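You operate a simulated robot arm through the tools that you are given. There is no shell and no other tool. Be economical: measure what you need, move in short steps, check, and stop when the job is done.

The job below is to be done with a simulated two-armed robot. You get a single attempt, and the scene is never put back.

TASK
Clear the trip on the panel and get the two tripped machines running again.
Fine: push up the breaker that the display names, press reset, restart the lower number first; the other breaker that is down stays down.

The check looks at the end state, three seconds after you hand in, the way a careful person would. Anything else that was tipped, shoved, dropped, spilled or broken makes it a failure.

THE ROBOT
Two 7-joint arms with fingered hands on one trunk, on a base that drives. Base frame: it is fixed to the floor where the robot stands at the start and does not move with it; the origin is under the middle of the robot, x ahead of it, y to its left, z up. Readings come in mm, degrees, newtons and seconds.
The left shoulder is at the start at [65, 125, 1193], the right one opposite. With the tool pointing down near the work surface each hand reaches from about 440 to 800 mm from the robot's upright axis, wherever it stands, measured 20 degrees to its own side. Places, roughly: blue reset button [900, -500, 1100]; emergency stop button [900, -500, 1000]; main switch [900, -500, 1400]; mode switch [900, -500, 1200]; panel display [600, 0, 1500]; red cleaner button on the panel [800, -300, 1200]; red cylinder button on the panel [700, -100, 1200]; red elevator a button on the panel [500, 100, 1200]; red elevator b button on the panel [700, -200, 1200]; red elevator c button on the panel [900, -400, 1200]; red fan button on the panel [400, 200, 1200]; red table button on the panel [600, 0, 1200]. Payload 3.6 kg a hand.
The tool frame of a hand sits at the grasp point between the pads (the TCP): z along the fingers, y along the line on which they close. The tips reach 30 mm beyond it. The gripper opens to 104 mm. The gripper's body begins 35 mm behind the TCP. The gripper is a hand of 4 fingers: y runs from the thumb to the fingers, the wrist lies at [-15, -104, -178] in the tool frame, and closing takes about 1.5 s.
Orientation is that of the tool frame in the base frame, as a unit quaternion [x, y, z, w]. With the fingers straight down and the wrist toward the robot, the tool's x, y and z point along [0, 1, 0], [1, 0, 0] and [0, 0, -1] of the base frame.

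THE INTERFACE
- The arms move only by the tool send_rows. It takes "left_motion", "right_motion" or both (then of equal length, played together; a hand with none holds still); each is a list of rows, each a list of 6 numbers: the shift along the tool's x, y, z in mm, then the turn, a rotation vector about the tool's x, y, z in degrees. In form: [[x, y, z, rx, ry, rz], ...]. A call has 1 to 8 rows; each row is the pose to reach, as a shift and turn from the pose commanded when the call began, along the tool's axes at that moment. "left_gripper" and "right_gripper" are, for a hand that has rows, the gripper command, from -1 (fully open) to 1 (shut), values between in proportion, set as the call begins (left out, the last holds). Rows are played at 5 a second. More than 50 mm and 8.6 degrees between two rows, or a gripper value outside its range, and nothing of the call is played. Where a pose cannot be reached the arm comes as near as it can. A force on the tool above 40 N (or 10 N above the force at the start of the call, whichever is more), or a blocked arm, ends the call early, and 0.2 s more pass. Each finger travels about 72 mm/s and halts on what it meets, pressing with about 26 N; the grip force reading is that of the motor and also rises with nothing between the fingers. The clock runs only during rows and for 0.2 s after the last one: add rows that repeat a pose to give the fingers time. It gives the time, the measured TCP pose, the force on the tool (base axes), the opening and the grip force at its end, in the units of the frame above (readings bear some noise), with the torque about the TCP (base axes, N m) and any sound that the robot's microphone picked up, and new pictures: "pictures" is both (left out), scene, wrist or none (wrist: the cameras of the hands that moved).
- Cameras (640 x 400 px; columns grow to the right, rows downward): "scene" is now at [171.8, -28.4, 1380.7]; the picture's right is [-0.36, -0.93, 0.00], its down [-0.17, 0.07, -0.98] and it looks along [0.92, -0.35, -0.18] (base axes); focal length 214 px, centre (320, 200). "left" rides on the left gripper at [-61, -92, -130] in its tool frame; the picture's right is [-0.81, -0.28, 0.52], its down [0.53, -0.71, 0.46] and it looks along [0.24, 0.64, 0.72] (tool axes); focal length 275 px, centre (320, 200). "right" rides on the right gripper at [61, -92, -130] in its tool frame; the picture's right is [-0.81, 0.28, -0.52], its down [-0.53, -0.71, 0.46] and it looks along [-0.24, 0.64, 0.72] (tool axes); focal length 275 px, centre (320, 200). There is no depth. A picture from a camera that has moved, and an enlarged one, comes with that camera's place and axes in the base frame and with its lens. The place of the scene camera against the robot may be out by one fixed shift of up to 18 mm in any direction.
- move_column(by): slides the trunk up (or, below 0, down) by that many mm; the arms and the scene camera ride with it, the base frame stays. It gives what a move gives, with no picture.
- roll_base(legs): drives the robot by 1 to 6 legs, each [ahead, left, turn to the left] in mm, mm and degrees, along the robot's own axes; the way and the turn of a leg run together, so that a leg with both is an arc; at most 1500 mm and 180 degrees a leg. The arms and the cameras ride along, it lands a little off, and it stops where it bumps. It gives what a move gives, and a new picture of the scene camera.
- finger_targets(index, middle, ring, thumb_bend, thumb_turn, hand): sets how far each is bent, from 0 (flat) to 100 (curled in); at 30 the hand is open as for a grip, at 70 the pads meet at the TCP. One left out holds its place. A second passes; each finger stops where it meets its share of the squeeze, and holds until it gets a number again. A gripper value or a shape takes the hand back. It gives what a move gives, with no picture; readings hold the bend of each and the force on the fingers (four entries, about 0 where the hand has none), thumb and palm. thumb_turn goes from beside the hand (0) to across from the fingers (100), as for a grip.
- preshape(shape, hand): the hand has 4 fingers and takes this shape, open, in about a second: jaw (thumb against the fingers, like two jaws); tri (thumb and two fingers); tip (a fingertip pinch); poke (one finger out to press); point (the index stretched); flat (the hand flat); cup (the hand cupped); fist (a fist). The gripper value then closes the fingers along that shape, each until it touches; the sizes above hold for jaw. It gives what a move gives, with no picture.
- turn_head(pan, tilt): turns the head with the scene camera to pan (to the left, within 80 degrees either way) and tilt (down, from -29 to 69), counted from straight ahead of the robot. It gives what a move gives, and a new picture of the scene camera.
- enlarge(camera, box): a new picture of the part [left, top, right, bottom] of that camera's present view, enlarged. It takes no simulated time.
- job_done(): hands the job in; it is judged then, once.

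Go step by step. Nothing tells you exact positions but the pictures and the camera data: compare them with the known pose of the tool, close in by small moves and look again before you grip or let go. The budget is 120 turns and 260 pictures, counting those below and the enlarged ones. Unless the task says otherwise, let go and move clear before handing in, and close with one line.

The tools are called after "Emit:" as name(argument=value, ...) on one line, values as JSON. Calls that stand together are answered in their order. send_rows: Moves the arms, as the interface text tells. Its arguments: {"type":"object","properties":{"left_motion":{"type":"array"},"left_gripper":{"type":"number"},"right_motion":{"type":"array"},"right_gripper":{"type":"number"},"pictures":{"type":"string","enum":["both","scene","wrist","none"]}},"required":[]} The other tools are called the same way: move_column (by) slides the trunk up or down; preshape (shape, hand) gives the hand a shape; finger_targets (index, middle, ring, thumb_bend, thumb_turn, hand) moves the fingers one by one; roll_base (legs) drives the base; turn_head (pan, tilt) turns the head that bears the scene camera; enlarge (camera, box) takes an enlarged picture of a part of a camera's view; job_done () hands the job in.

At the start:

```text
t: 0.0
left_position: [417.5, -42.1, 1447.2]
left_orientation: [0.707, 0.707, 0.0, 0.0]
left_force: [-0.3, 0.2, 0.5]
left_moment: [-0.06, 0.0, -0.02]
left_gripper_width: 104.0
left_grip_force: 0.0
left_shape: jaw
left_bend: [30.0, 30.0, 30.0, 30.0, 98.0]
left_finger forces: [0.0, 0.0, 0.0, 0.1, 0.0, 0.1]
right_position: [314.3, -368.5, 1497.1]
right_orientation: [0.707, 0.707, 0.0, 0.0]
right_force: [-0.7, -0.3, 0.9]
right_moment: [0.03, 0.02, 0.01]
right_gripper_width: 103.5
right_grip_force: 0.0
right_shape: jaw
right_bend: [30.0, 30.0, 30.0, 30.0, 98.0]
right_finger forces: [0.1, 0.0, 0.0, 0.0, 0.1, 0.0]
trunk travel left (down, up): [-425.0, 111.0]
robot x, y, heading: [-1.9, -0.6, -0.1]
head pan, tilt: [-21.2, 10.5]
```

scene: 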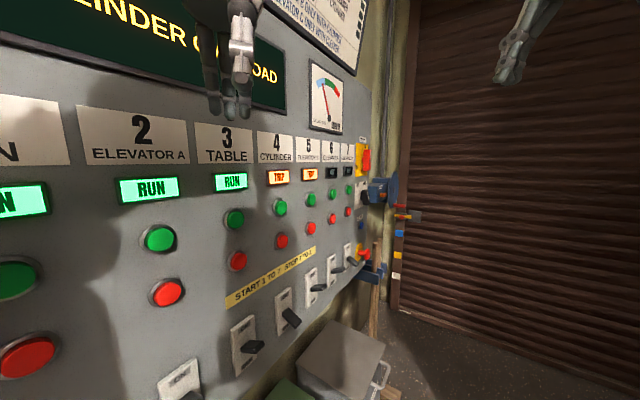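
right: 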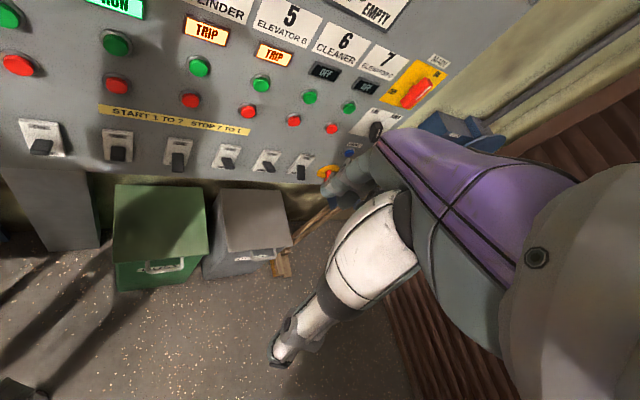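
left: 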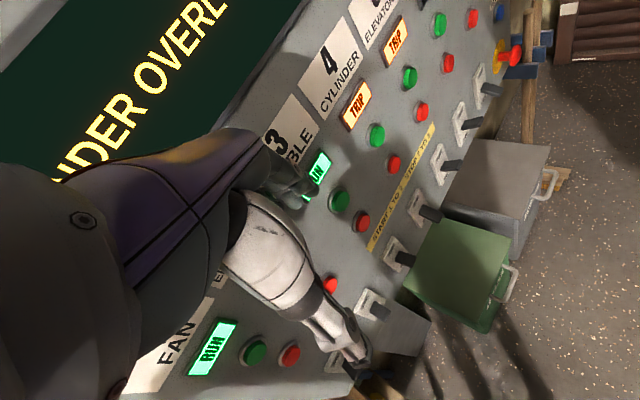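

I see a panel at an angle in front of the robot; 4 (cylinder) and 5 (elevator B) are tripped. I enlarge to read the display, breakers and notice.

Emit:
enlarge(camera="scene", box=[220, 120, 420, 360])

Emit:
turn_head(pan=-35, tilt=-15)

Emit:
enlarge(camera="right", box=[0, 0, 480, 300])

```text
1.67 times, centred on (320, 240) of scene
camera zoom: at [171.8, -28.4, 1380.7], right [-0.36, -0.93, 0.0], down [-0.17, 0.07, -0.98], along [0.92, -0.35, -0.18], focal length 358 px, centre (320, 133)
```

zoom: 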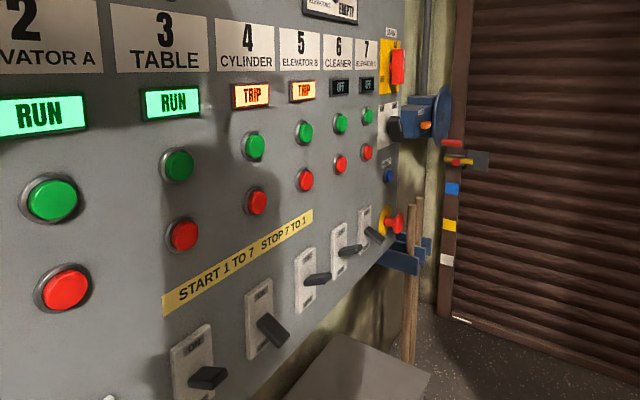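

```text
t: 0.9
left_position: [417.8, -41.9, 1448.6]
left_orientation: [0.707, 0.707, 0.0, 0.0]
left_force: [-0.6, 0.3, 0.3]
left_moment: [-0.02, -0.02, 0.0]
left_gripper_width: 103.9
left_grip_force: 0.1
left_shape: jaw
left_bend: [30.0, 30.0, 30.0, 30.0, 98.0]
left_finger forces: [0.0, 0.0, 0.0, 0.0, 0.0, 0.0]
right_position: [314.9, -370.0, 1497.7]
right_orientation: [0.707, 0.708, 0.0, 0.0]
right_force: [0.5, 0.4, -0.5]
right_moment: [0.0, 0.0, -0.01]
right_gripper_width: 103.7
right_grip_force: 0.0
right_shape: jaw
right_bend: [30.0, 30.0, 30.0, 30.0, 98.0]
right_finger forces: [0.0, 0.1, 0.0, 0.1, 0.0, 0.1]
trunk travel left (down, up): [-425.0, 111.0]
robot x, y, heading: [-2.3, -1.5, 0.2]
head pan, tilt: [-35.0, -15.0]
camera scene: at [151.1, -41.0, 1419.8], right [-0.57, -0.82, 0.0], down [0.21, -0.15, -0.97], along [0.79, -0.55, 0.26], focal length 214 px, centre (320, 200)
```

scene: 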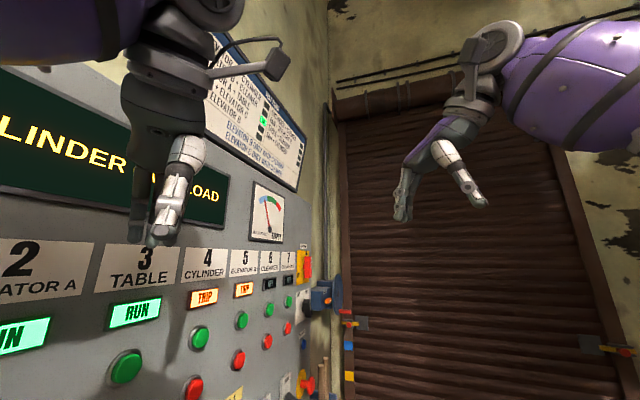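

```text
1.33 times, centred on (240, 150) of right
camera zoom: at [222.6, -307.3, 1628.4], right [0.28, -0.81, 0.52], down [-0.71, -0.53, -0.46], along [0.64, -0.24, -0.72], focal length 367 px, centre (427, 267)
```

zoom: 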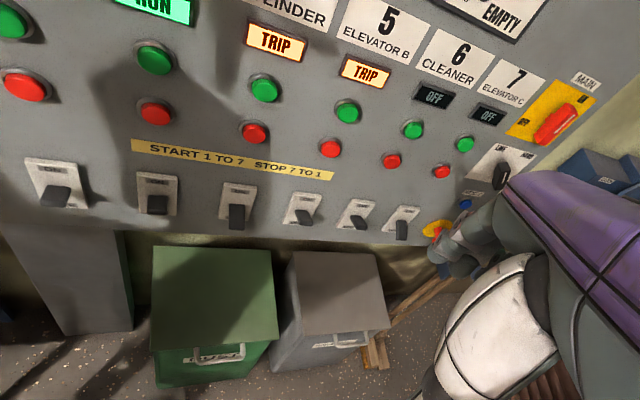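

The display says CYLINDER OVERLOAD; breakers 4 and 7 appear down, so only 4 goes up. I now check the notice and the floor before planning a base position.

Emit:
enlarge(camera="scene", box=[190, 20, 330, 200])

Emit:
turn_head(pan=-30, tilt=50)

Emit:
turn_head(pan=30, tilt=40)

```text
2.22 times, centred on (260, 110) of scene
camera zoom: at [151.1, -41.0, 1419.8], right [-0.57, -0.82, 0.0], down [0.21, -0.15, -0.97], along [0.79, -0.55, 0.26], focal length 477 px, centre (453, 400)
```

zoom: 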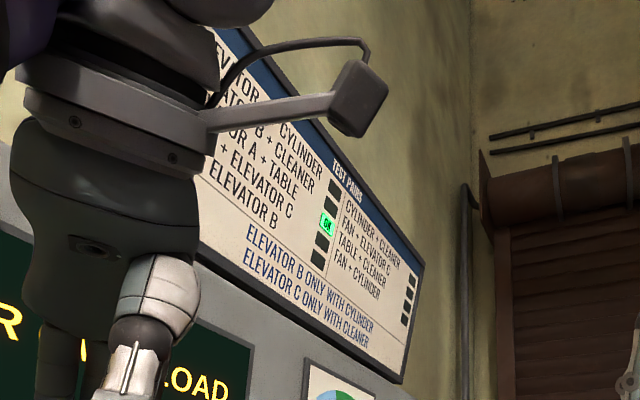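

```text
t: 2.3
left_position: [417.4, -41.4, 1448.9]
left_orientation: [0.707, 0.707, 0.0, 0.0]
left_force: [0.0, -0.1, -0.3]
left_moment: [-0.03, -0.01, 0.0]
left_gripper_width: 103.6
left_grip_force: 0.1
left_shape: jaw
left_bend: [30.0, 30.0, 30.0, 30.0, 98.0]
left_finger forces: [0.0, 0.0, 0.0, 0.0, 0.0, 0.0]
right_position: [314.2, -369.0, 1496.9]
right_orientation: [0.707, 0.707, 0.001, 0.0]
right_force: [0.1, 0.3, 0.1]
right_moment: [0.02, 0.01, -0.05]
right_gripper_width: 104.0
right_grip_force: 0.0
right_shape: jaw
right_bend: [30.0, 30.0, 30.0, 30.0, 98.0]
right_finger forces: [0.0, 0.0, 0.1, 0.1, 0.1, 0.1]
trunk travel left (down, up): [-425.0, 111.0]
robot x, y, heading: [1.0, -0.1, 0.2]
head pan, tilt: [-30.0, 50.0]
camera scene: at [151.7, -33.3, 1319.6], right [-0.5, -0.87, 0.0], down [-0.66, 0.38, -0.64], along [0.56, -0.32, -0.77], focal length 214 px, centre (320, 200)
```

scene: 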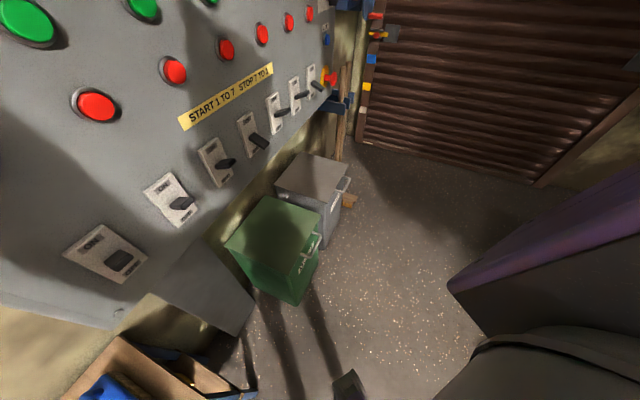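

```text
t: 3.6
left_position: [420.6, -39.9, 1449.8]
left_orientation: [0.705, 0.709, -0.003, 0.001]
left_force: [0.8, -0.1, 0.5]
left_moment: [-0.02, -0.03, 0.02]
left_gripper_width: 103.4
left_grip_force: 0.0
left_shape: jaw
left_bend: [30.0, 30.0, 30.0, 30.0, 98.0]
left_finger forces: [0.1, 0.0, 0.0, 0.1, 0.0, 0.1]
right_position: [315.5, -369.8, 1496.7]
right_orientation: [0.707, 0.707, 0.0, 0.0]
right_force: [-0.4, -0.1, -0.6]
right_moment: [-0.02, 0.01, -0.02]
right_gripper_width: 103.5
right_grip_force: 0.0
right_shape: jaw
right_bend: [30.0, 30.0, 30.0, 30.0, 98.0]
right_finger forces: [0.0, 0.0, 0.1, 0.0, 0.0, 0.0]
trunk travel left (down, up): [-425.0, 111.0]
robot x, y, heading: [-2.7, 2.3, -0.2]
head pan, tilt: [30.0, 40.0]
camera scene: at [165.1, 28.0, 1330.0], right [0.28, -0.96, 0.0], down [-0.65, -0.19, -0.74], along [0.71, 0.2, -0.68], focal length 214 px, centre (320, 200)
```

scene: 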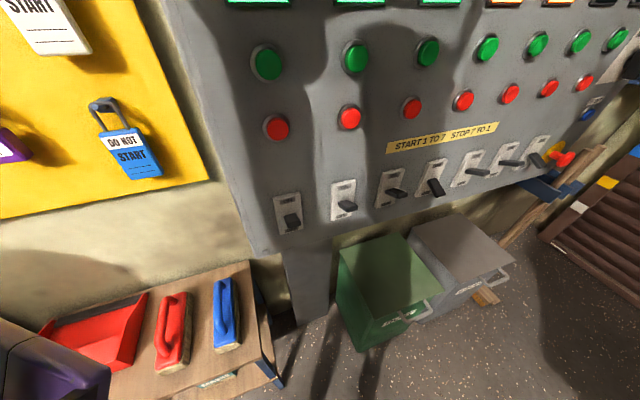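

Only 4 and 7 look to be down, and the notice confirms elevator B runs only with the cylinder. The panel runs along [0.60,-0.80]; I plan to stand square to it about 650 mm away. First I check the floor to the right.

Emit:
enlarge(camera="scene", box=[260, 130, 580, 330])

Emit:
turn_head(pan=-75, tilt=45)

```text
2.00 times, centred on (420, 230) of scene
camera zoom: at [165.1, 28.0, 1330.0], right [0.28, -0.96, 0.0], down [-0.65, -0.19, -0.74], along [0.71, 0.2, -0.68], focal length 429 px, centre (120, 140)
```

zoom: 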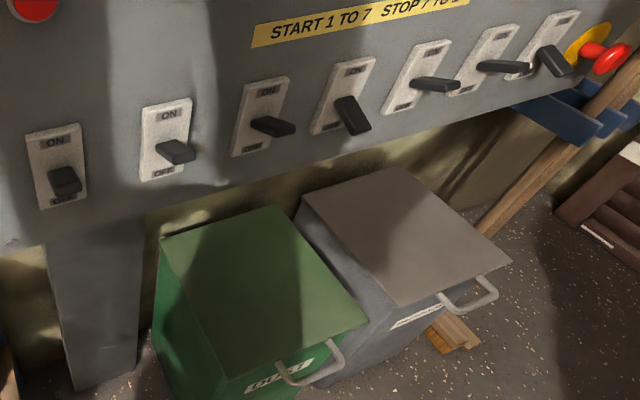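

```text
t: 5.4
left_position: [418.3, -41.5, 1448.5]
left_orientation: [0.707, 0.707, 0.0, 0.0]
left_force: [-0.2, 0.3, 0.5]
left_moment: [-0.01, 0.02, 0.0]
left_gripper_width: 103.8
left_grip_force: 0.0
left_shape: jaw
left_bend: [30.0, 30.0, 30.0, 30.0, 98.0]
left_finger forces: [0.0, 0.0, 0.0, 0.0, 0.0, 0.1]
right_position: [314.2, -368.6, 1495.5]
right_orientation: [0.707, 0.707, 0.001, 0.0]
right_force: [0.2, -0.4, -0.7]
right_moment: [-0.02, 0.0, 0.01]
right_gripper_width: 103.5
right_grip_force: 0.0
right_shape: jaw
right_bend: [30.0, 30.0, 30.0, 30.0, 98.0]
right_finger forces: [0.0, 0.0, 0.0, 0.0, 0.1, 0.0]
trunk travel left (down, up): [-425.0, 111.0]
robot x, y, heading: [-3.8, 3.7, -0.0]
head pan, tilt: [-75.0, 45.0]
camera scene: at [106.2, -73.3, 1326.5], right [-0.97, -0.26, 0.0], down [-0.18, 0.68, -0.71], along [0.18, -0.68, -0.71], focal length 214 px, centre (320, 200)
```

scene: 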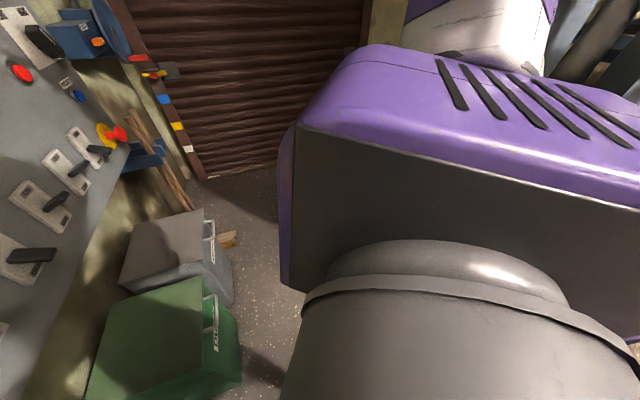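

Breakers 4 and 7 are clearly the two down. I drive half the way, moving right and ahead parallel to the panel, then look again.

Emit:
roll_base(legs=[[100, -290, 0]])

Emit:
turn_head(pan=-40, tilt=50)

```text
t: 8.5
left_position: [517.7, -331.1, 1447.9]
left_orientation: [0.707, 0.707, 0.0, 0.0]
left_force: [0.2, 0.8, -0.9]
left_moment: [0.01, 0.01, -0.03]
left_gripper_width: 103.8
left_grip_force: 0.1
left_shape: jaw
left_bend: [30.0, 30.0, 30.0, 30.0, 98.0]
left_finger forces: [0.0, 0.0, 0.0, 0.0, 0.0, 0.1]
right_position: [413.6, -657.3, 1497.0]
right_orientation: [0.707, 0.707, 0.0, 0.0]
right_force: [1.0, -0.5, -0.5]
right_moment: [-0.01, 0.0, 0.07]
right_gripper_width: 103.8
right_grip_force: 0.1
right_shape: jaw
right_bend: [30.0, 30.0, 30.0, 30.0, 98.0]
right_finger forces: [0.0, 0.0, 0.1, 0.0, 0.1, 0.0]
trunk travel left (down, up): [-425.0, 111.0]
robot x, y, heading: [99.4, -288.6, 0.4]
head pan, tilt: [-75.0, 45.0]
camera scene: at [206.0, -362.3, 1326.5], right [-0.97, -0.26, 0.0], down [-0.18, 0.68, -0.71], along [0.18, -0.68, -0.71], focal length 214 px, centre (320, 200)
```

scene: 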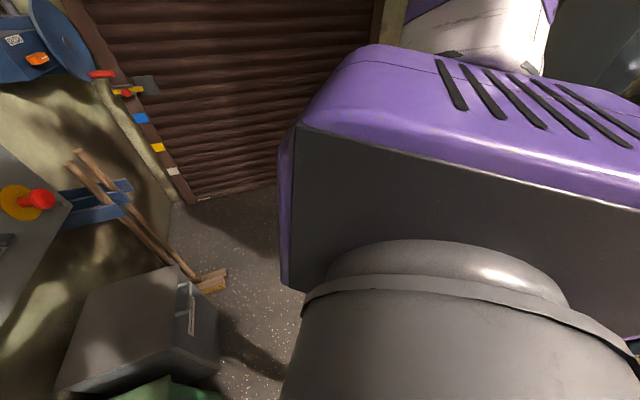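

```text
t: 9.5
left_position: [517.6, -330.8, 1449.2]
left_orientation: [0.707, 0.707, 0.0, 0.0]
left_force: [-0.2, -0.2, 0.7]
left_moment: [-0.02, -0.02, 0.0]
left_gripper_width: 103.6
left_grip_force: 0.1
left_shape: jaw
left_bend: [30.0, 30.0, 30.0, 30.0, 98.0]
left_finger forces: [0.1, 0.1, 0.1, 0.1, 0.0, 0.1]
right_position: [414.2, -658.9, 1498.2]
right_orientation: [0.707, 0.707, 0.0, 0.001]
right_force: [-0.5, 0.0, -0.2]
right_moment: [-0.02, -0.01, 0.03]
right_gripper_width: 103.6
right_grip_force: 0.0
right_shape: jaw
right_bend: [30.0, 30.0, 30.0, 30.0, 98.0]
right_finger forces: [0.1, 0.1, 0.0, 0.1, 0.1, 0.0]
trunk travel left (down, up): [-425.0, 111.0]
robot x, y, heading: [97.3, -285.9, 0.1]
head pan, tilt: [-40.0, 50.0]
camera scene: at [243.9, -333.3, 1319.6], right [-0.64, -0.77, 0.0], down [-0.59, 0.49, -0.64], along [0.49, -0.41, -0.77], focal length 214 px, centre (320, 200)
```

scene: 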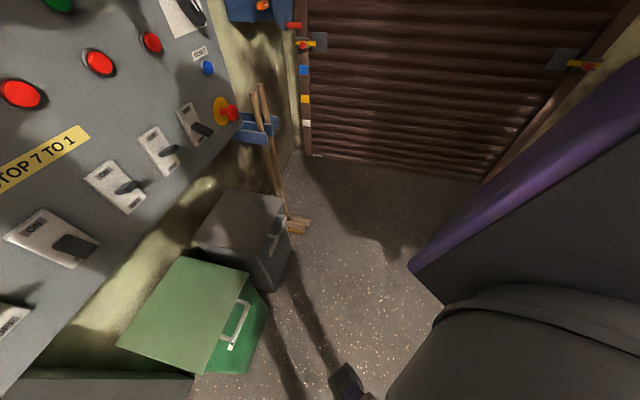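

The floor is clear, so I finish the translation and then turn to face the panel.

Emit:
roll_base(legs=[[105, -300, 0], [0, 0, 36.6]])

Emit:
turn_head(pan=0, tilt=12)

Emit:
preshape(hand="right", shape="poke")

```text
t: 14.5
left_position: [566.0, -373.1, 1448.9]
left_orientation: [0.449, 0.894, 0.0, 0.0]
left_force: [0.2, -0.1, 0.1]
left_moment: [-0.01, 0.02, 0.0]
left_gripper_width: 103.9
left_grip_force: 0.1
left_shape: jaw
left_bend: [30.0, 30.0, 30.0, 30.0, 98.0]
left_finger forces: [0.0, 0.0, 0.0, 0.1, 0.1, 0.0]
right_position: [678.0, -696.8, 1497.9]
right_orientation: [0.448, 0.894, 0.0, 0.0]
right_force: [1.0, -0.3, 1.0]
right_moment: [0.0, -0.01, 0.0]
right_gripper_width: 103.7
right_grip_force: 0.0
right_shape: jaw
right_bend: [30.0, 30.0, 30.0, 30.0, 98.0]
right_finger forces: [0.0, 0.1, 0.0, 0.1, 0.1, 0.0]
trunk travel left (down, up): [-425.0, 111.0]
robot x, y, heading: [206.0, -588.0, 36.7]
head pan, tilt: [-40.0, 50.0]
camera scene: at [350.0, -536.8, 1319.6], right [-0.06, -1.0, 0.0], down [-0.76, 0.04, -0.64], along [0.64, -0.04, -0.77], focal length 214 px, centre (320, 200)
```

scene: 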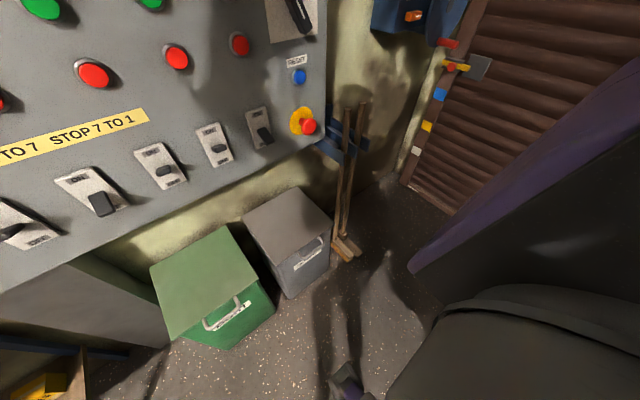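

```text
t: 15.6
left_position: [566.4, -373.6, 1448.6]
left_orientation: [0.449, 0.894, 0.0, 0.0]
left_force: [-0.3, -0.1, 0.2]
left_moment: [-0.01, 0.01, 0.01]
left_gripper_width: 103.7
left_grip_force: 0.0
left_shape: jaw
left_bend: [30.0, 30.0, 30.0, 30.0, 98.0]
left_finger forces: [0.0, 0.1, 0.0, 0.1, 0.0, 0.0]
right_position: [678.1, -697.6, 1497.8]
right_orientation: [0.448, 0.894, 0.0, 0.0]
right_force: [0.5, 0.9, -0.1]
right_moment: [0.0, 0.02, -0.04]
right_gripper_width: 103.8
right_grip_force: 0.0
right_shape: jaw
right_bend: [30.0, 30.0, 30.0, 30.0, 98.0]
right_finger forces: [0.0, 0.0, 0.0, 0.0, 0.0, 0.0]
trunk travel left (down, up): [-425.0, 111.0]
robot x, y, heading: [202.9, -591.4, 36.8]
head pan, tilt: [0.0, 12.0]
camera scene: at [348.0, -476.7, 1378.1], right [0.6, -0.8, 0.0], down [-0.17, -0.12, -0.98], along [0.78, 0.58, -0.21], focal length 214 px, centre (320, 200)
```

scene: 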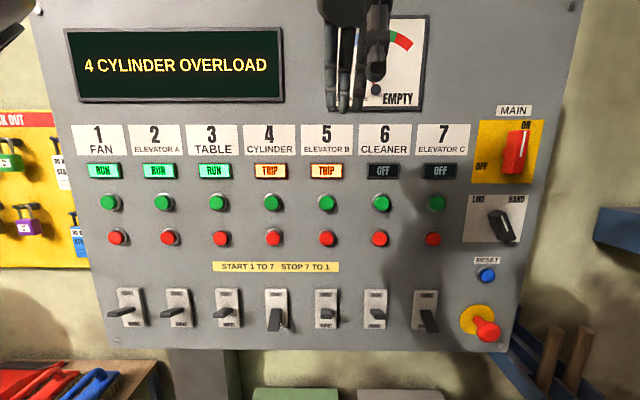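

```text
t: 16.4
left_position: [565.0, -374.9, 1448.4]
left_orientation: [0.449, 0.894, -0.001, 0.0]
left_force: [-0.5, 0.6, -0.7]
left_moment: [0.01, 0.0, -0.04]
left_gripper_width: 103.6
left_grip_force: 0.0
left_shape: jaw
left_bend: [30.0, 30.0, 30.0, 30.0, 98.0]
left_finger forces: [0.1, 0.1, 0.0, 0.1, 0.0, 0.0]
right_position: [677.9, -697.7, 1498.0]
right_orientation: [0.448, 0.894, 0.0, -0.001]
right_force: [0.3, 0.1, 0.6]
right_moment: [0.02, 0.0, -0.03]
right_gripper_width: 0.0
right_grip_force: 0.0
right_shape: poke
right_bend: [70.0, 70.0, 99.0, 100.0, 100.0]
right_finger forces: [0.1, 0.1, 0.1, 0.0, 0.0, 0.1]
trunk travel left (down, up): [-425.0, 111.0]
robot x, y, heading: [203.8, -589.1, 36.6]
head pan, tilt: [0.0, 12.0]
```

I'm square to the panel with everything in view. I set the left hand to poke as well and swing both hands to point at the panel while lowering them.

Emit:
preshape(hand="left", shape="poke")

Emit:
send_rows(left_motion=[[23, 3, 41, -8.18, 0, 0], [46, 7, 83, -16.36, 0, 0], [68, 10, 124, -24.54, 0, 0], [91, 13, 165, -32.72, 0, 0], [114, 17, 207, -40.9, 0, 0], [137, 20, 248, -49.08, 0, 0]], right_motion=[[2, 20, 42, -8.18, 0, 0], [5, 40, 83, -16.36, 0, 0], [7, 60, 125, -24.54, 0, 0], [10, 80, 167, -32.72, 0, 0], [12, 100, 208, -40.9, 0, 0], [15, 120, 250, -49.08, 0, 0]], pictures="none")

Emit:
send_rows(left_motion=[[0, 0, 0, -8.18, 0, 0], [0, 0, 0, -16.36, 0, 0], [0, 0, 0, -24.54, 0, 0], [0, 0, 0, -32.72, 0, 0], [0, 0, 0, -40.9, 0, 0], [0, 0, 0, -40.9, 0, 0]], right_motion=[[0, 0, 0, -8.18, 0, 0], [0, 0, 0, -16.36, 0, 0], [0, 0, 0, -24.54, 0, 0], [0, 0, 0, -32.72, 0, 0], [0, 0, 0, -40.9, 0, 0], [0, 0, 0, -40.9, 0, 0]], pictures="both")

```text
t: 17.4
left_position: [564.5, -373.9, 1448.9]
left_orientation: [0.449, 0.894, 0.0, 0.0]
left_force: [0.6, 0.0, 0.4]
left_moment: [0.0, -0.03, -0.02]
left_gripper_width: 0.0
left_grip_force: 0.0
left_shape: poke
left_bend: [70.0, 70.0, 99.0, 100.0, 100.0]
left_finger forces: [0.1, 0.0, 0.0, 0.1, 0.1, 0.0]
right_position: [677.1, -697.2, 1497.3]
right_orientation: [0.449, 0.894, 0.0, 0.0]
right_force: [-0.4, -0.4, 1.6]
right_moment: [-0.01, 0.03, -0.02]
right_gripper_width: 0.0
right_grip_force: 0.0
right_shape: poke
right_bend: [70.0, 70.0, 99.0, 100.0, 100.0]
right_finger forces: [0.0, 0.0, 0.0, 0.1, 0.1, 0.1]
trunk travel left (down, up): [-425.0, 111.0]
robot x, y, heading: [202.8, -590.4, 36.6]
head pan, tilt: [0.0, 12.0]
```

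```text
t: 18.8
left_position: [545.3, -243.9, 1213.2]
left_orientation: [0.408, 0.813, 0.371, 0.186]
left_force: [-0.6, 0.1, -1.4]
left_moment: [0.02, -0.06, -0.02]
left_gripper_width: 0.0
left_grip_force: 0.0
left_shape: poke
left_bend: [70.0, 70.0, 99.0, 100.0, 100.0]
left_finger forces: [0.0, 0.0, 0.1, 0.1, 0.0, 0.1]
left hand out of reach, approached as far as the arm can: row 5, 6
right_position: [766.1, -614.2, 1248.7]
right_orientation: [0.408, 0.813, 0.372, 0.188]
right_force: [0.8, -0.9, -0.3]
right_moment: [-0.02, -0.01, -0.02]
right_gripper_width: 0.2
right_grip_force: 0.0
right_shape: poke
right_bend: [70.0, 70.0, 99.0, 100.0, 100.0]
right_finger forces: [0.0, 0.1, 0.0, 0.0, 0.1, 0.1]
trunk travel left (down, up): [-425.0, 111.0]
robot x, y, heading: [202.0, -588.4, 36.8]
head pan, tilt: [0.0, 12.0]
```

```text
t: 20.1
left_position: [546.8, -244.7, 1213.9]
left_orientation: [0.317, 0.631, 0.633, 0.317]
left_force: [-0.5, 0.8, -0.1]
left_moment: [0.0, 0.01, -0.02]
left_gripper_width: 0.2
left_grip_force: 0.1
left_shape: poke
left_bend: [70.0, 70.0, 99.0, 100.0, 100.0]
left_finger forces: [0.0, 0.0, 0.0, 0.0, 0.0, 0.1]
left hand out of reach, approached as far as the arm can: row 1, 2, 3
right_position: [765.3, -614.1, 1246.3]
right_orientation: [0.317, 0.632, 0.632, 0.317]
right_force: [-0.3, 0.3, -0.1]
right_moment: [0.02, -0.01, 0.0]
right_gripper_width: 0.0
right_grip_force: 0.0
right_shape: poke
right_bend: [70.0, 70.0, 99.0, 100.0, 100.0]
right_finger forces: [0.1, 0.1, 0.0, 0.0, 0.0, 0.0]
trunk travel left (down, up): [-425.0, 111.0]
robot x, y, heading: [207.0, -591.6, 36.7]
head pan, tilt: [0.0, 12.0]
camera scene: at [347.9, -476.8, 1378.2], right [0.6, -0.8, 0.0], down [-0.17, -0.12, -0.98], along [0.78, 0.58, -0.21], focal length 214 px, centre (320, 200)
camera right: at [624.1, -642.4, 1155.9], right [0.07, -0.96, 0.27], down [0.68, -0.16, -0.71], along [0.73, 0.24, 0.64], focal length 275 px, centre (320, 200)
camera left: at [478.4, -372.4, 1121.6], right [0.9, -0.34, -0.28], down [0.05, 0.7, -0.71], along [0.43, 0.63, 0.65], focal length 275 px, centre (320, 200)
```

scene: 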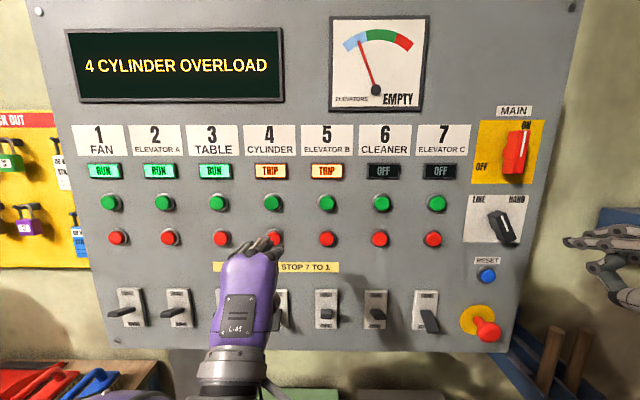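
right: 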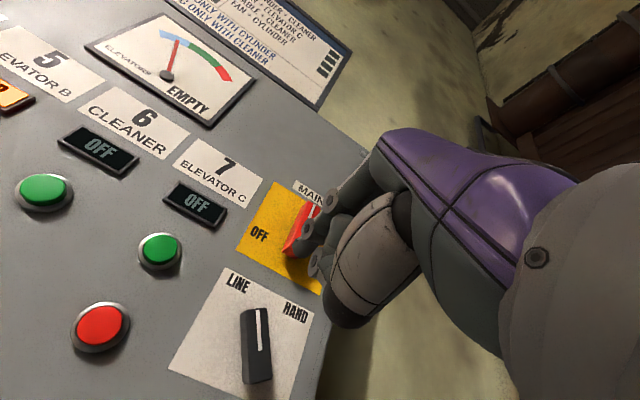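
left: 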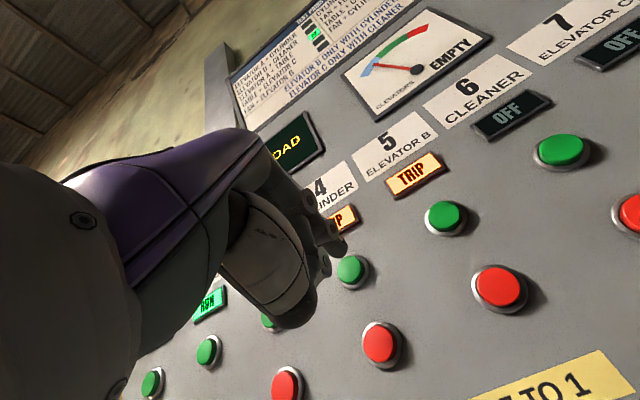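

Both hands point at the panel. I try the "point" shape and look at where the fingertip lies.

Emit:
preshape(hand="left", shape="point")

Emit:
enlarge(camera="left", box=[200, 100, 440, 340])

Emit:
enlarge(camera="scene", box=[180, 180, 380, 360])

Emit:
enlarge(camera="scene", box=[480, 180, 640, 320])

```text
t: 21.1
left_position: [546.0, -244.6, 1213.8]
left_orientation: [0.317, 0.632, 0.632, 0.317]
left_force: [0.2, 1.2, 0.2]
left_moment: [0.01, 0.01, 0.02]
left_gripper_width: 0.1
left_grip_force: 0.0
left_shape: point
left_bend: [20.0, 100.0, 100.0, 98.0, 88.0]
left_finger forces: [0.1, 0.0, 0.0, 0.0, 0.0, 0.0]
right_position: [765.1, -613.8, 1247.9]
right_orientation: [0.318, 0.632, 0.632, 0.318]
right_force: [-0.2, -0.1, -0.4]
right_moment: [-0.04, 0.03, 0.01]
right_gripper_width: 0.0
right_grip_force: 0.2
right_shape: poke
right_bend: [70.0, 70.0, 99.0, 100.0, 100.0]
right_finger forces: [0.0, 0.1, 0.0, 0.0, 0.1, 0.0]
trunk travel left (down, up): [-425.0, 111.0]
robot x, y, heading: [204.6, -590.1, 37.0]
head pan, tilt: [0.0, 12.0]
```

```text
1.67 times, centred on (320, 220) of left
camera zoom: at [478.4, -372.5, 1121.9], right [0.9, -0.34, -0.28], down [0.05, 0.7, -0.71], along [0.44, 0.63, 0.64], focal length 459 px, centre (320, 167)
```

zoom: 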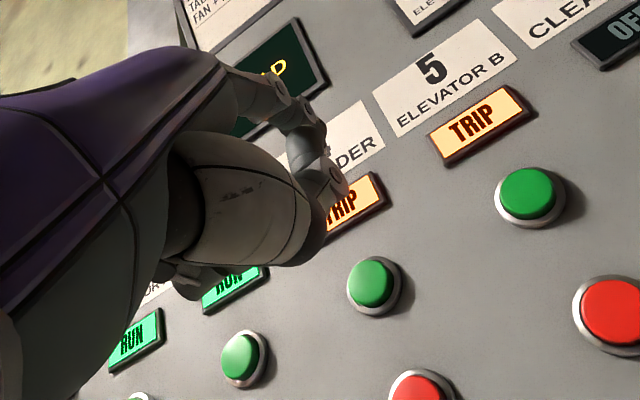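

```text
2.22 times, centred on (280, 270) of scene
camera zoom: at [347.9, -476.7, 1378.2], right [0.6, -0.8, 0.0], down [-0.17, -0.12, -0.98], along [0.78, 0.58, -0.21], focal length 477 px, centre (409, 44)
```

zoom: 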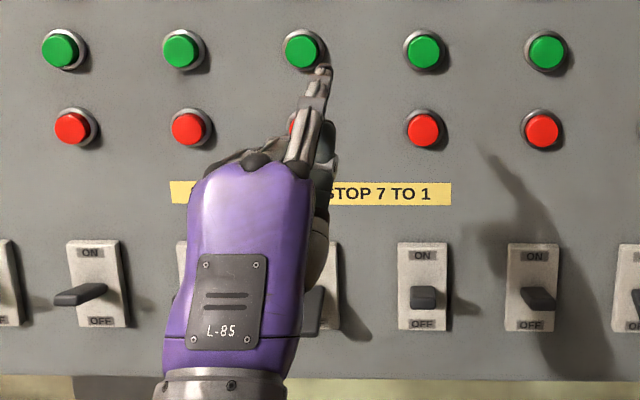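

```text
2.86 times, centred on (560, 250) of scene
camera zoom: at [347.9, -476.7, 1378.2], right [0.6, -0.8, 0.0], down [-0.17, -0.12, -0.98], along [0.78, 0.58, -0.21], focal length 613 px, centre (-366, 57)
```

zoom: 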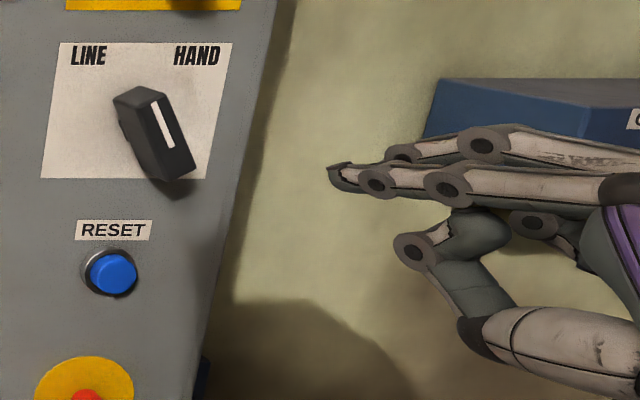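

The "point" shape gives a clear index finger; its tip is about 75 mm ahead and 63 mm above the TCP. I bring it in front of and below the lever of breaker 4.

Emit:
send_rows(left_motion=[[6, -42, 0, 0, 0, 0], [12, -84, 0, 0, 0, 0], [18, -126, 0, 0, 0, 0], [24, -168, 0, 0, 0, 0], [30, -210, 0, 0, 0, 0], [36, -252, 0, 0, 0, 0], [42, -294, 0, 0, 0, 0], [47, -332, 0, 0, 0, 0]], pictures="both")

Emit:
enlarge(camera="scene", box=[200, 240, 360, 400])

```text
t: 22.9
left_position: [518.2, -205.0, 881.3]
left_orientation: [0.318, 0.632, 0.632, 0.318]
left_force: [0.5, 0.5, -0.9]
left_moment: [-0.01, 0.02, 0.01]
left_gripper_width: 0.1
left_grip_force: 0.1
left_shape: point
left_bend: [20.0, 100.0, 100.0, 98.0, 88.0]
left_finger forces: [0.1, 0.1, 0.0, 0.0, 0.0, 0.0]
right_position: [765.7, -614.3, 1247.0]
right_orientation: [0.318, 0.632, 0.631, 0.318]
right_force: [1.1, -0.4, -0.1]
right_moment: [-0.02, 0.0, -0.01]
right_gripper_width: 0.0
right_grip_force: 0.0
right_shape: poke
right_bend: [70.0, 70.0, 99.0, 100.0, 100.0]
right_finger forces: [0.0, 0.0, 0.1, 0.1, 0.0, 0.1]
trunk travel left (down, up): [-425.0, 111.0]
robot x, y, heading: [203.8, -591.8, 37.0]
head pan, tilt: [0.0, 12.0]
camera scene: at [348.1, -476.6, 1378.2], right [0.6, -0.8, 0.0], down [-0.17, -0.12, -0.98], along [0.78, 0.58, -0.21], focal length 214 px, centre (320, 200)
camera left: at [451.0, -334.1, 789.4], right [0.9, -0.34, -0.27], down [0.05, 0.7, -0.71], along [0.44, 0.63, 0.64], focal length 275 px, centre (320, 200)
```

scene: 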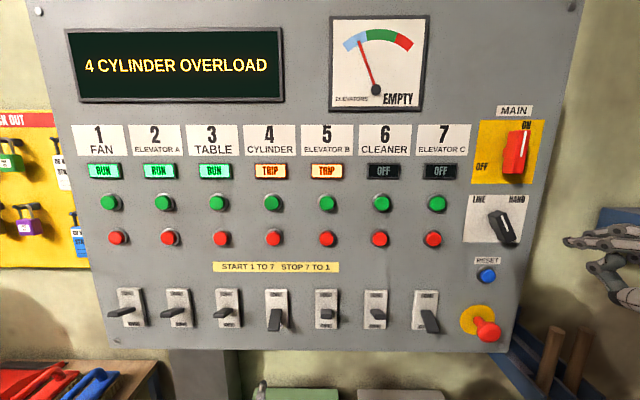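
left: 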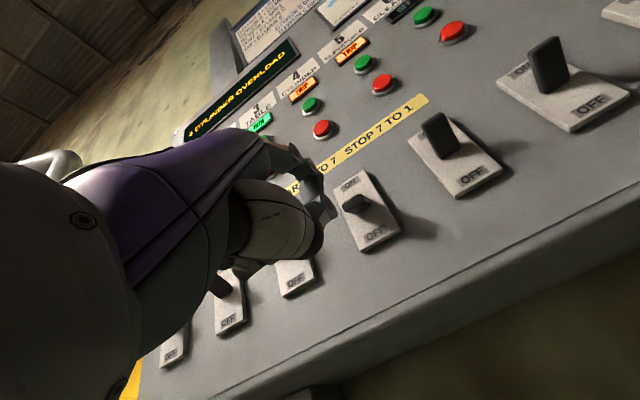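

```text
2.50 times, centred on (280, 320) of scene
camera zoom: at [348.1, -476.6, 1378.2], right [0.6, -0.8, 0.0], down [-0.17, -0.12, -0.98], along [0.78, 0.58, -0.21], focal length 536 px, centre (420, -100)
```

zoom: 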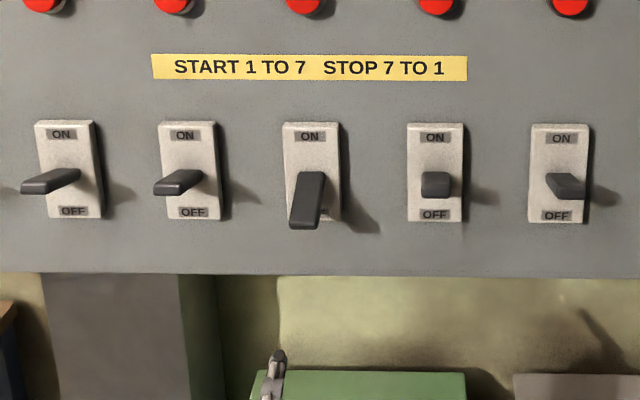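

I tilt the head down to get a proper look at fingertip versus lever 4.

Emit:
turn_head(pan=8, tilt=45)

Emit:
enlarge(camera="left", box=[220, 100, 460, 300])

```text
t: 23.8
left_position: [517.4, -206.5, 882.0]
left_orientation: [0.317, 0.632, 0.632, 0.317]
left_force: [-0.2, 0.7, 0.4]
left_moment: [0.0, 0.02, -0.02]
left_gripper_width: 0.1
left_grip_force: 0.1
left_shape: point
left_bend: [20.0, 100.0, 100.0, 98.0, 88.0]
left_finger forces: [0.1, 0.0, 0.0, 0.0, 0.1, 0.0]
right_position: [765.5, -614.3, 1247.2]
right_orientation: [0.317, 0.632, 0.632, 0.317]
right_force: [-0.6, 0.7, 0.2]
right_moment: [-0.02, 0.01, 0.01]
right_gripper_width: 0.1
right_grip_force: 0.1
right_shape: poke
right_bend: [70.0, 70.0, 99.0, 100.0, 100.0]
right_finger forces: [0.0, 0.0, 0.0, 0.0, 0.0, 0.1]
trunk travel left (down, up): [-425.0, 111.0]
robot x, y, heading: [205.8, -587.7, 36.6]
head pan, tilt: [8.0, 45.0]
camera scene: at [331.0, -475.2, 1326.6], right [0.7, -0.71, 0.0], down [-0.5, -0.5, -0.71], along [0.5, 0.5, -0.71], focal length 214 px, centre (320, 200)
```

scene: 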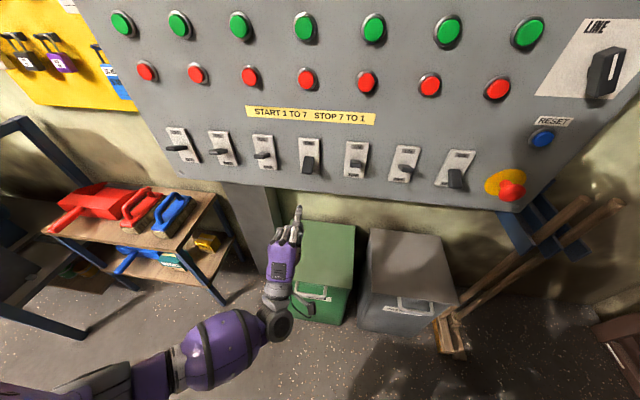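

```text
2.00 times, centred on (340, 200) of left
camera zoom: at [451.0, -334.2, 790.1], right [0.9, -0.34, -0.28], down [0.05, 0.7, -0.71], along [0.44, 0.63, 0.64], focal length 551 px, centre (280, 200)
```

zoom: 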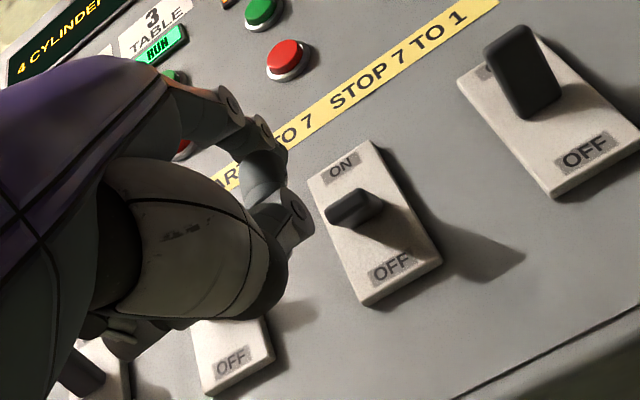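

The index tip is about 28 mm ahead and 75 mm above the TCP, just below lever 4 in height and about 100 mm short of it. I lower 25 mm and advance most of the way, then look.

Emit:
send_rows(left_motion=[[2, -25, 10, 0, 0, 0], [3, -25, 50, 0, 0, 0], [3, -25, 85, 0, 0, 0]], pictures="wrist")

Emit:
enlarge(camera="scene", box=[240, 110, 380, 270])

```text
t: 24.6
left_position: [586.6, -152.7, 856.2]
left_orientation: [0.318, 0.632, 0.631, 0.317]
left_force: [0.7, 0.1, -0.7]
left_moment: [-0.01, 0.02, -0.01]
left_gripper_width: 0.0
left_grip_force: 0.1
left_shape: point
left_bend: [20.0, 100.0, 100.0, 98.0, 88.0]
left_finger forces: [0.0, 0.1, 0.0, 0.1, 0.0, 0.0]
right_position: [766.7, -612.9, 1247.4]
right_orientation: [0.317, 0.632, 0.632, 0.317]
right_force: [-0.1, -0.1, -0.3]
right_moment: [0.0, 0.02, 0.02]
right_gripper_width: 0.0
right_grip_force: 0.0
right_shape: poke
right_bend: [70.0, 70.0, 99.0, 100.0, 100.0]
right_finger forces: [0.0, 0.0, 0.1, 0.0, 0.0, 0.1]
trunk travel left (down, up): [-425.0, 111.0]
robot x, y, heading: [208.4, -588.9, 36.9]
head pan, tilt: [8.0, 45.0]
camera left: at [518.2, -281.0, 763.5], right [0.9, -0.34, -0.28], down [0.05, 0.7, -0.71], along [0.44, 0.63, 0.64], focal length 275 px, centre (320, 200)
```

left: 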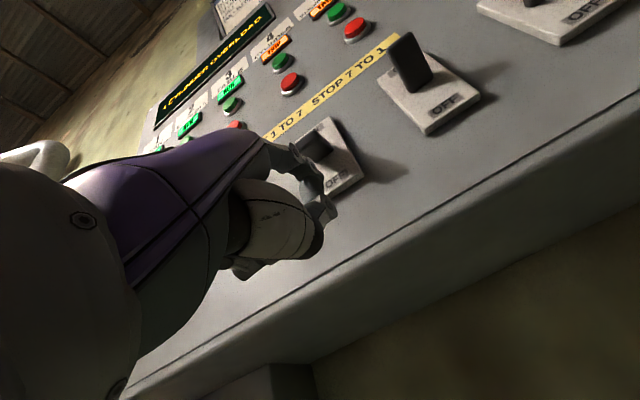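

```text
2.50 times, centred on (310, 190) of scene
camera zoom: at [331.5, -475.2, 1326.4], right [0.7, -0.71, 0.0], down [-0.5, -0.5, -0.71], along [0.5, 0.5, -0.71], focal length 536 px, centre (345, 225)
```

zoom: 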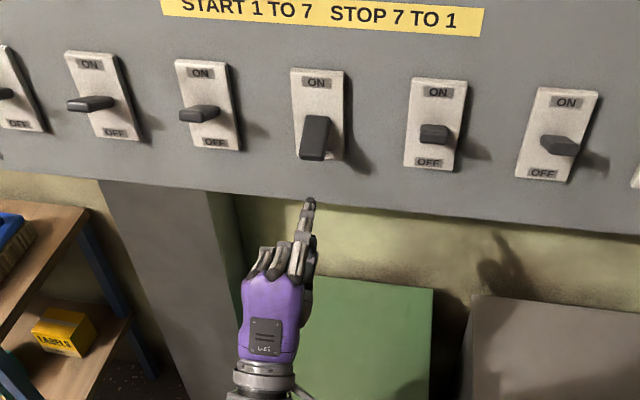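

The fingertip is lined up under lever 4. I advance 35 mm more, below the lever, and check.

Emit:
send_rows(left_motion=[[0, 0, 18, 0, 0, 0], [0, 0, 35, 0, 0, 0]], pictures="none")

Emit:
enlarge(camera="scene", box=[240, 110, 380, 270])

Emit:
enlarge(camera="left", box=[220, 60, 460, 260])

```text
t: 25.2
left_position: [613.5, -132.3, 856.5]
left_orientation: [0.317, 0.633, 0.631, 0.317]
left_force: [-0.4, 0.1, -0.6]
left_moment: [0.01, 0.0, -0.02]
left_gripper_width: 0.0
left_grip_force: 0.1
left_shape: point
left_bend: [20.0, 100.0, 100.0, 98.0, 88.0]
left_finger forces: [0.0, 0.0, 0.0, 0.0, 0.0, 0.1]
right_position: [765.4, -614.9, 1247.7]
right_orientation: [0.317, 0.633, 0.631, 0.317]
right_force: [0.1, -0.4, 0.3]
right_moment: [0.01, 0.0, -0.02]
right_gripper_width: 0.0
right_grip_force: 0.0
right_shape: poke
right_bend: [70.0, 70.0, 99.0, 100.0, 100.0]
right_finger forces: [0.0, 0.0, 0.0, 0.0, 0.0, 0.0]
trunk travel left (down, up): [-425.0, 111.0]
robot x, y, heading: [207.5, -590.3, 36.8]
head pan, tilt: [8.0, 45.0]
```

```text
2.50 times, centred on (310, 190) of scene
camera zoom: at [331.1, -475.2, 1326.5], right [0.7, -0.71, 0.0], down [-0.5, -0.5, -0.71], along [0.5, 0.5, -0.71], focal length 536 px, centre (345, 225)
```

zoom: 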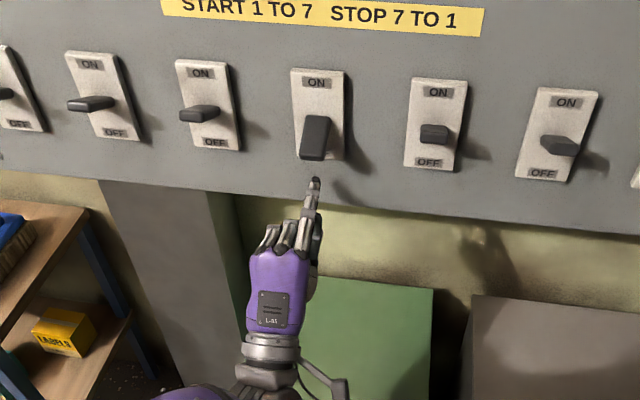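

```text
2.00 times, centred on (340, 160) of left
camera zoom: at [545.5, -260.3, 764.0], right [0.9, -0.34, -0.28], down [0.05, 0.7, -0.71], along [0.44, 0.63, 0.64], focal length 551 px, centre (280, 280)
```

zoom: 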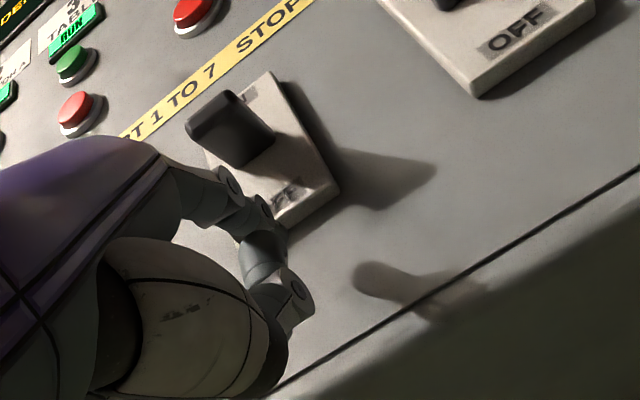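

The finger is under the lever and in front of the panel face. I raise it in small steps, pushing the lever up.

Emit:
send_rows(left_motion=[[0, 15, 0, 0, 0, 0], [0, 30, 0, 0, 0, 0], [0, 42, 0, 0, 0, 0], [0, 54, 0, 0, 0, 0], [0, 64, 0, 0, 0, 0]], pictures="none")

Emit:
enlarge(camera="scene", box=[240, 90, 380, 250])

Emit:
enlarge(camera="left", box=[220, 60, 460, 260])

```text
t: 26.4
left_position: [613.2, -132.4, 920.7]
left_orientation: [0.317, 0.632, 0.632, 0.317]
left_force: [0.2, -0.4, -0.7]
left_moment: [-0.01, -0.01, 0.02]
left_gripper_width: 95.9
left_grip_force: 0.0
left_shape: point
left_bend: [20.0, 100.0, 100.0, 98.0, 88.0]
left_finger forces: [1.0, 0.0, 0.1, 0.0, 0.1, 0.0]
right_position: [765.4, -613.1, 1245.9]
right_orientation: [0.317, 0.632, 0.632, 0.317]
right_force: [-0.3, -0.6, 0.9]
right_moment: [-0.01, -0.03, 0.0]
right_gripper_width: 0.2
right_grip_force: 0.1
right_shape: poke
right_bend: [70.0, 70.0, 99.0, 100.0, 100.0]
right_finger forces: [0.0, 0.1, 0.0, 0.1, 0.1, 0.0]
trunk travel left (down, up): [-425.0, 111.0]
robot x, y, heading: [202.2, -589.9, 36.6]
head pan, tilt: [8.0, 45.0]
```

```text
2.50 times, centred on (310, 170) of scene
camera zoom: at [330.9, -475.2, 1326.5], right [0.7, -0.71, 0.0], down [-0.5, -0.5, -0.71], along [0.5, 0.5, -0.71], focal length 536 px, centre (345, 275)
```

zoom: 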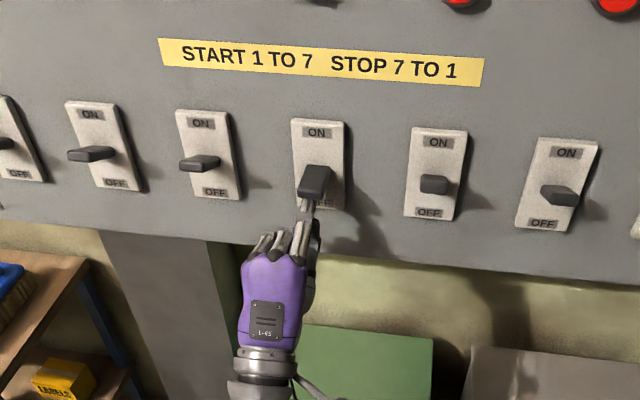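

```text
2.00 times, centred on (340, 160) of left
camera zoom: at [545.1, -260.4, 828.7], right [0.9, -0.34, -0.27], down [0.05, 0.7, -0.71], along [0.43, 0.63, 0.64], focal length 551 px, centre (280, 280)
```

zoom: 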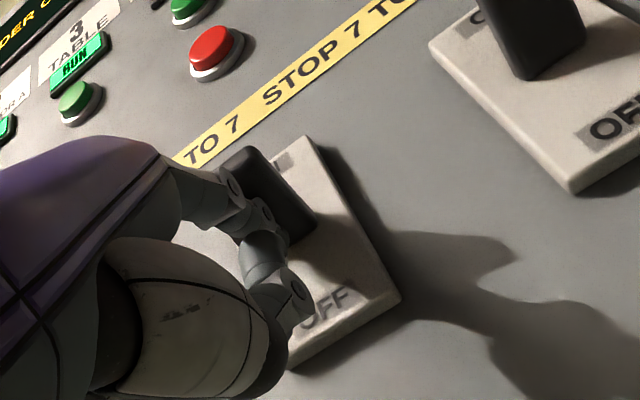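

The lever is rising with the finger under it. I continue upward.

Emit:
send_rows(left_motion=[[0, 8, 0, 0, 0, 0], [0, 16, 0, 0, 0, 0], [0, 24, 0, 0, 0, 0], [0, 32, 0, 0, 0, 0]], pictures="none")

Emit:
enlarge(camera="scene", box=[240, 90, 380, 250])

```text
t: 27.4
left_position: [610.4, -134.6, 950.2]
left_orientation: [0.319, 0.633, 0.63, 0.316]
left_force: [-16.4, -13.9, -21.8]
left_moment: [0.48, -0.13, -0.24]
left_gripper_width: 96.1
left_grip_force: 0.1
left_shape: point
left_bend: [73.0, 100.0, 100.0, 97.0, 88.0]
left_finger forces: [29.6, 0.0, 0.0, 0.1, 0.1, 0.1]
right_position: [765.0, -614.6, 1247.4]
right_orientation: [0.317, 0.632, 0.632, 0.317]
right_force: [-0.2, 0.8, -0.3]
right_moment: [-0.01, 0.02, 0.03]
right_gripper_width: 0.0
right_grip_force: 0.0
right_shape: poke
right_bend: [70.0, 70.0, 99.0, 100.0, 100.0]
right_finger forces: [0.0, 0.0, 0.1, 0.1, 0.0, 0.0]
trunk travel left (down, up): [-425.0, 111.0]
robot x, y, heading: [202.9, -588.9, 36.4]
head pan, tilt: [8.0, 45.0]
```

```text
2.50 times, centred on (310, 170) of scene
camera zoom: at [330.1, -475.8, 1326.4], right [0.7, -0.71, 0.0], down [-0.5, -0.5, -0.71], along [0.5, 0.5, -0.71], focal length 536 px, centre (345, 275)
```

zoom: 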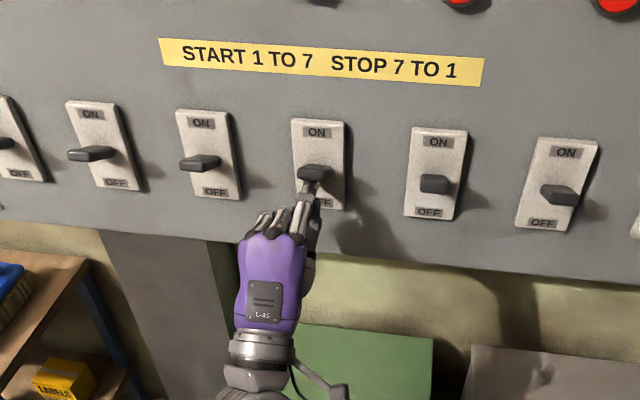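

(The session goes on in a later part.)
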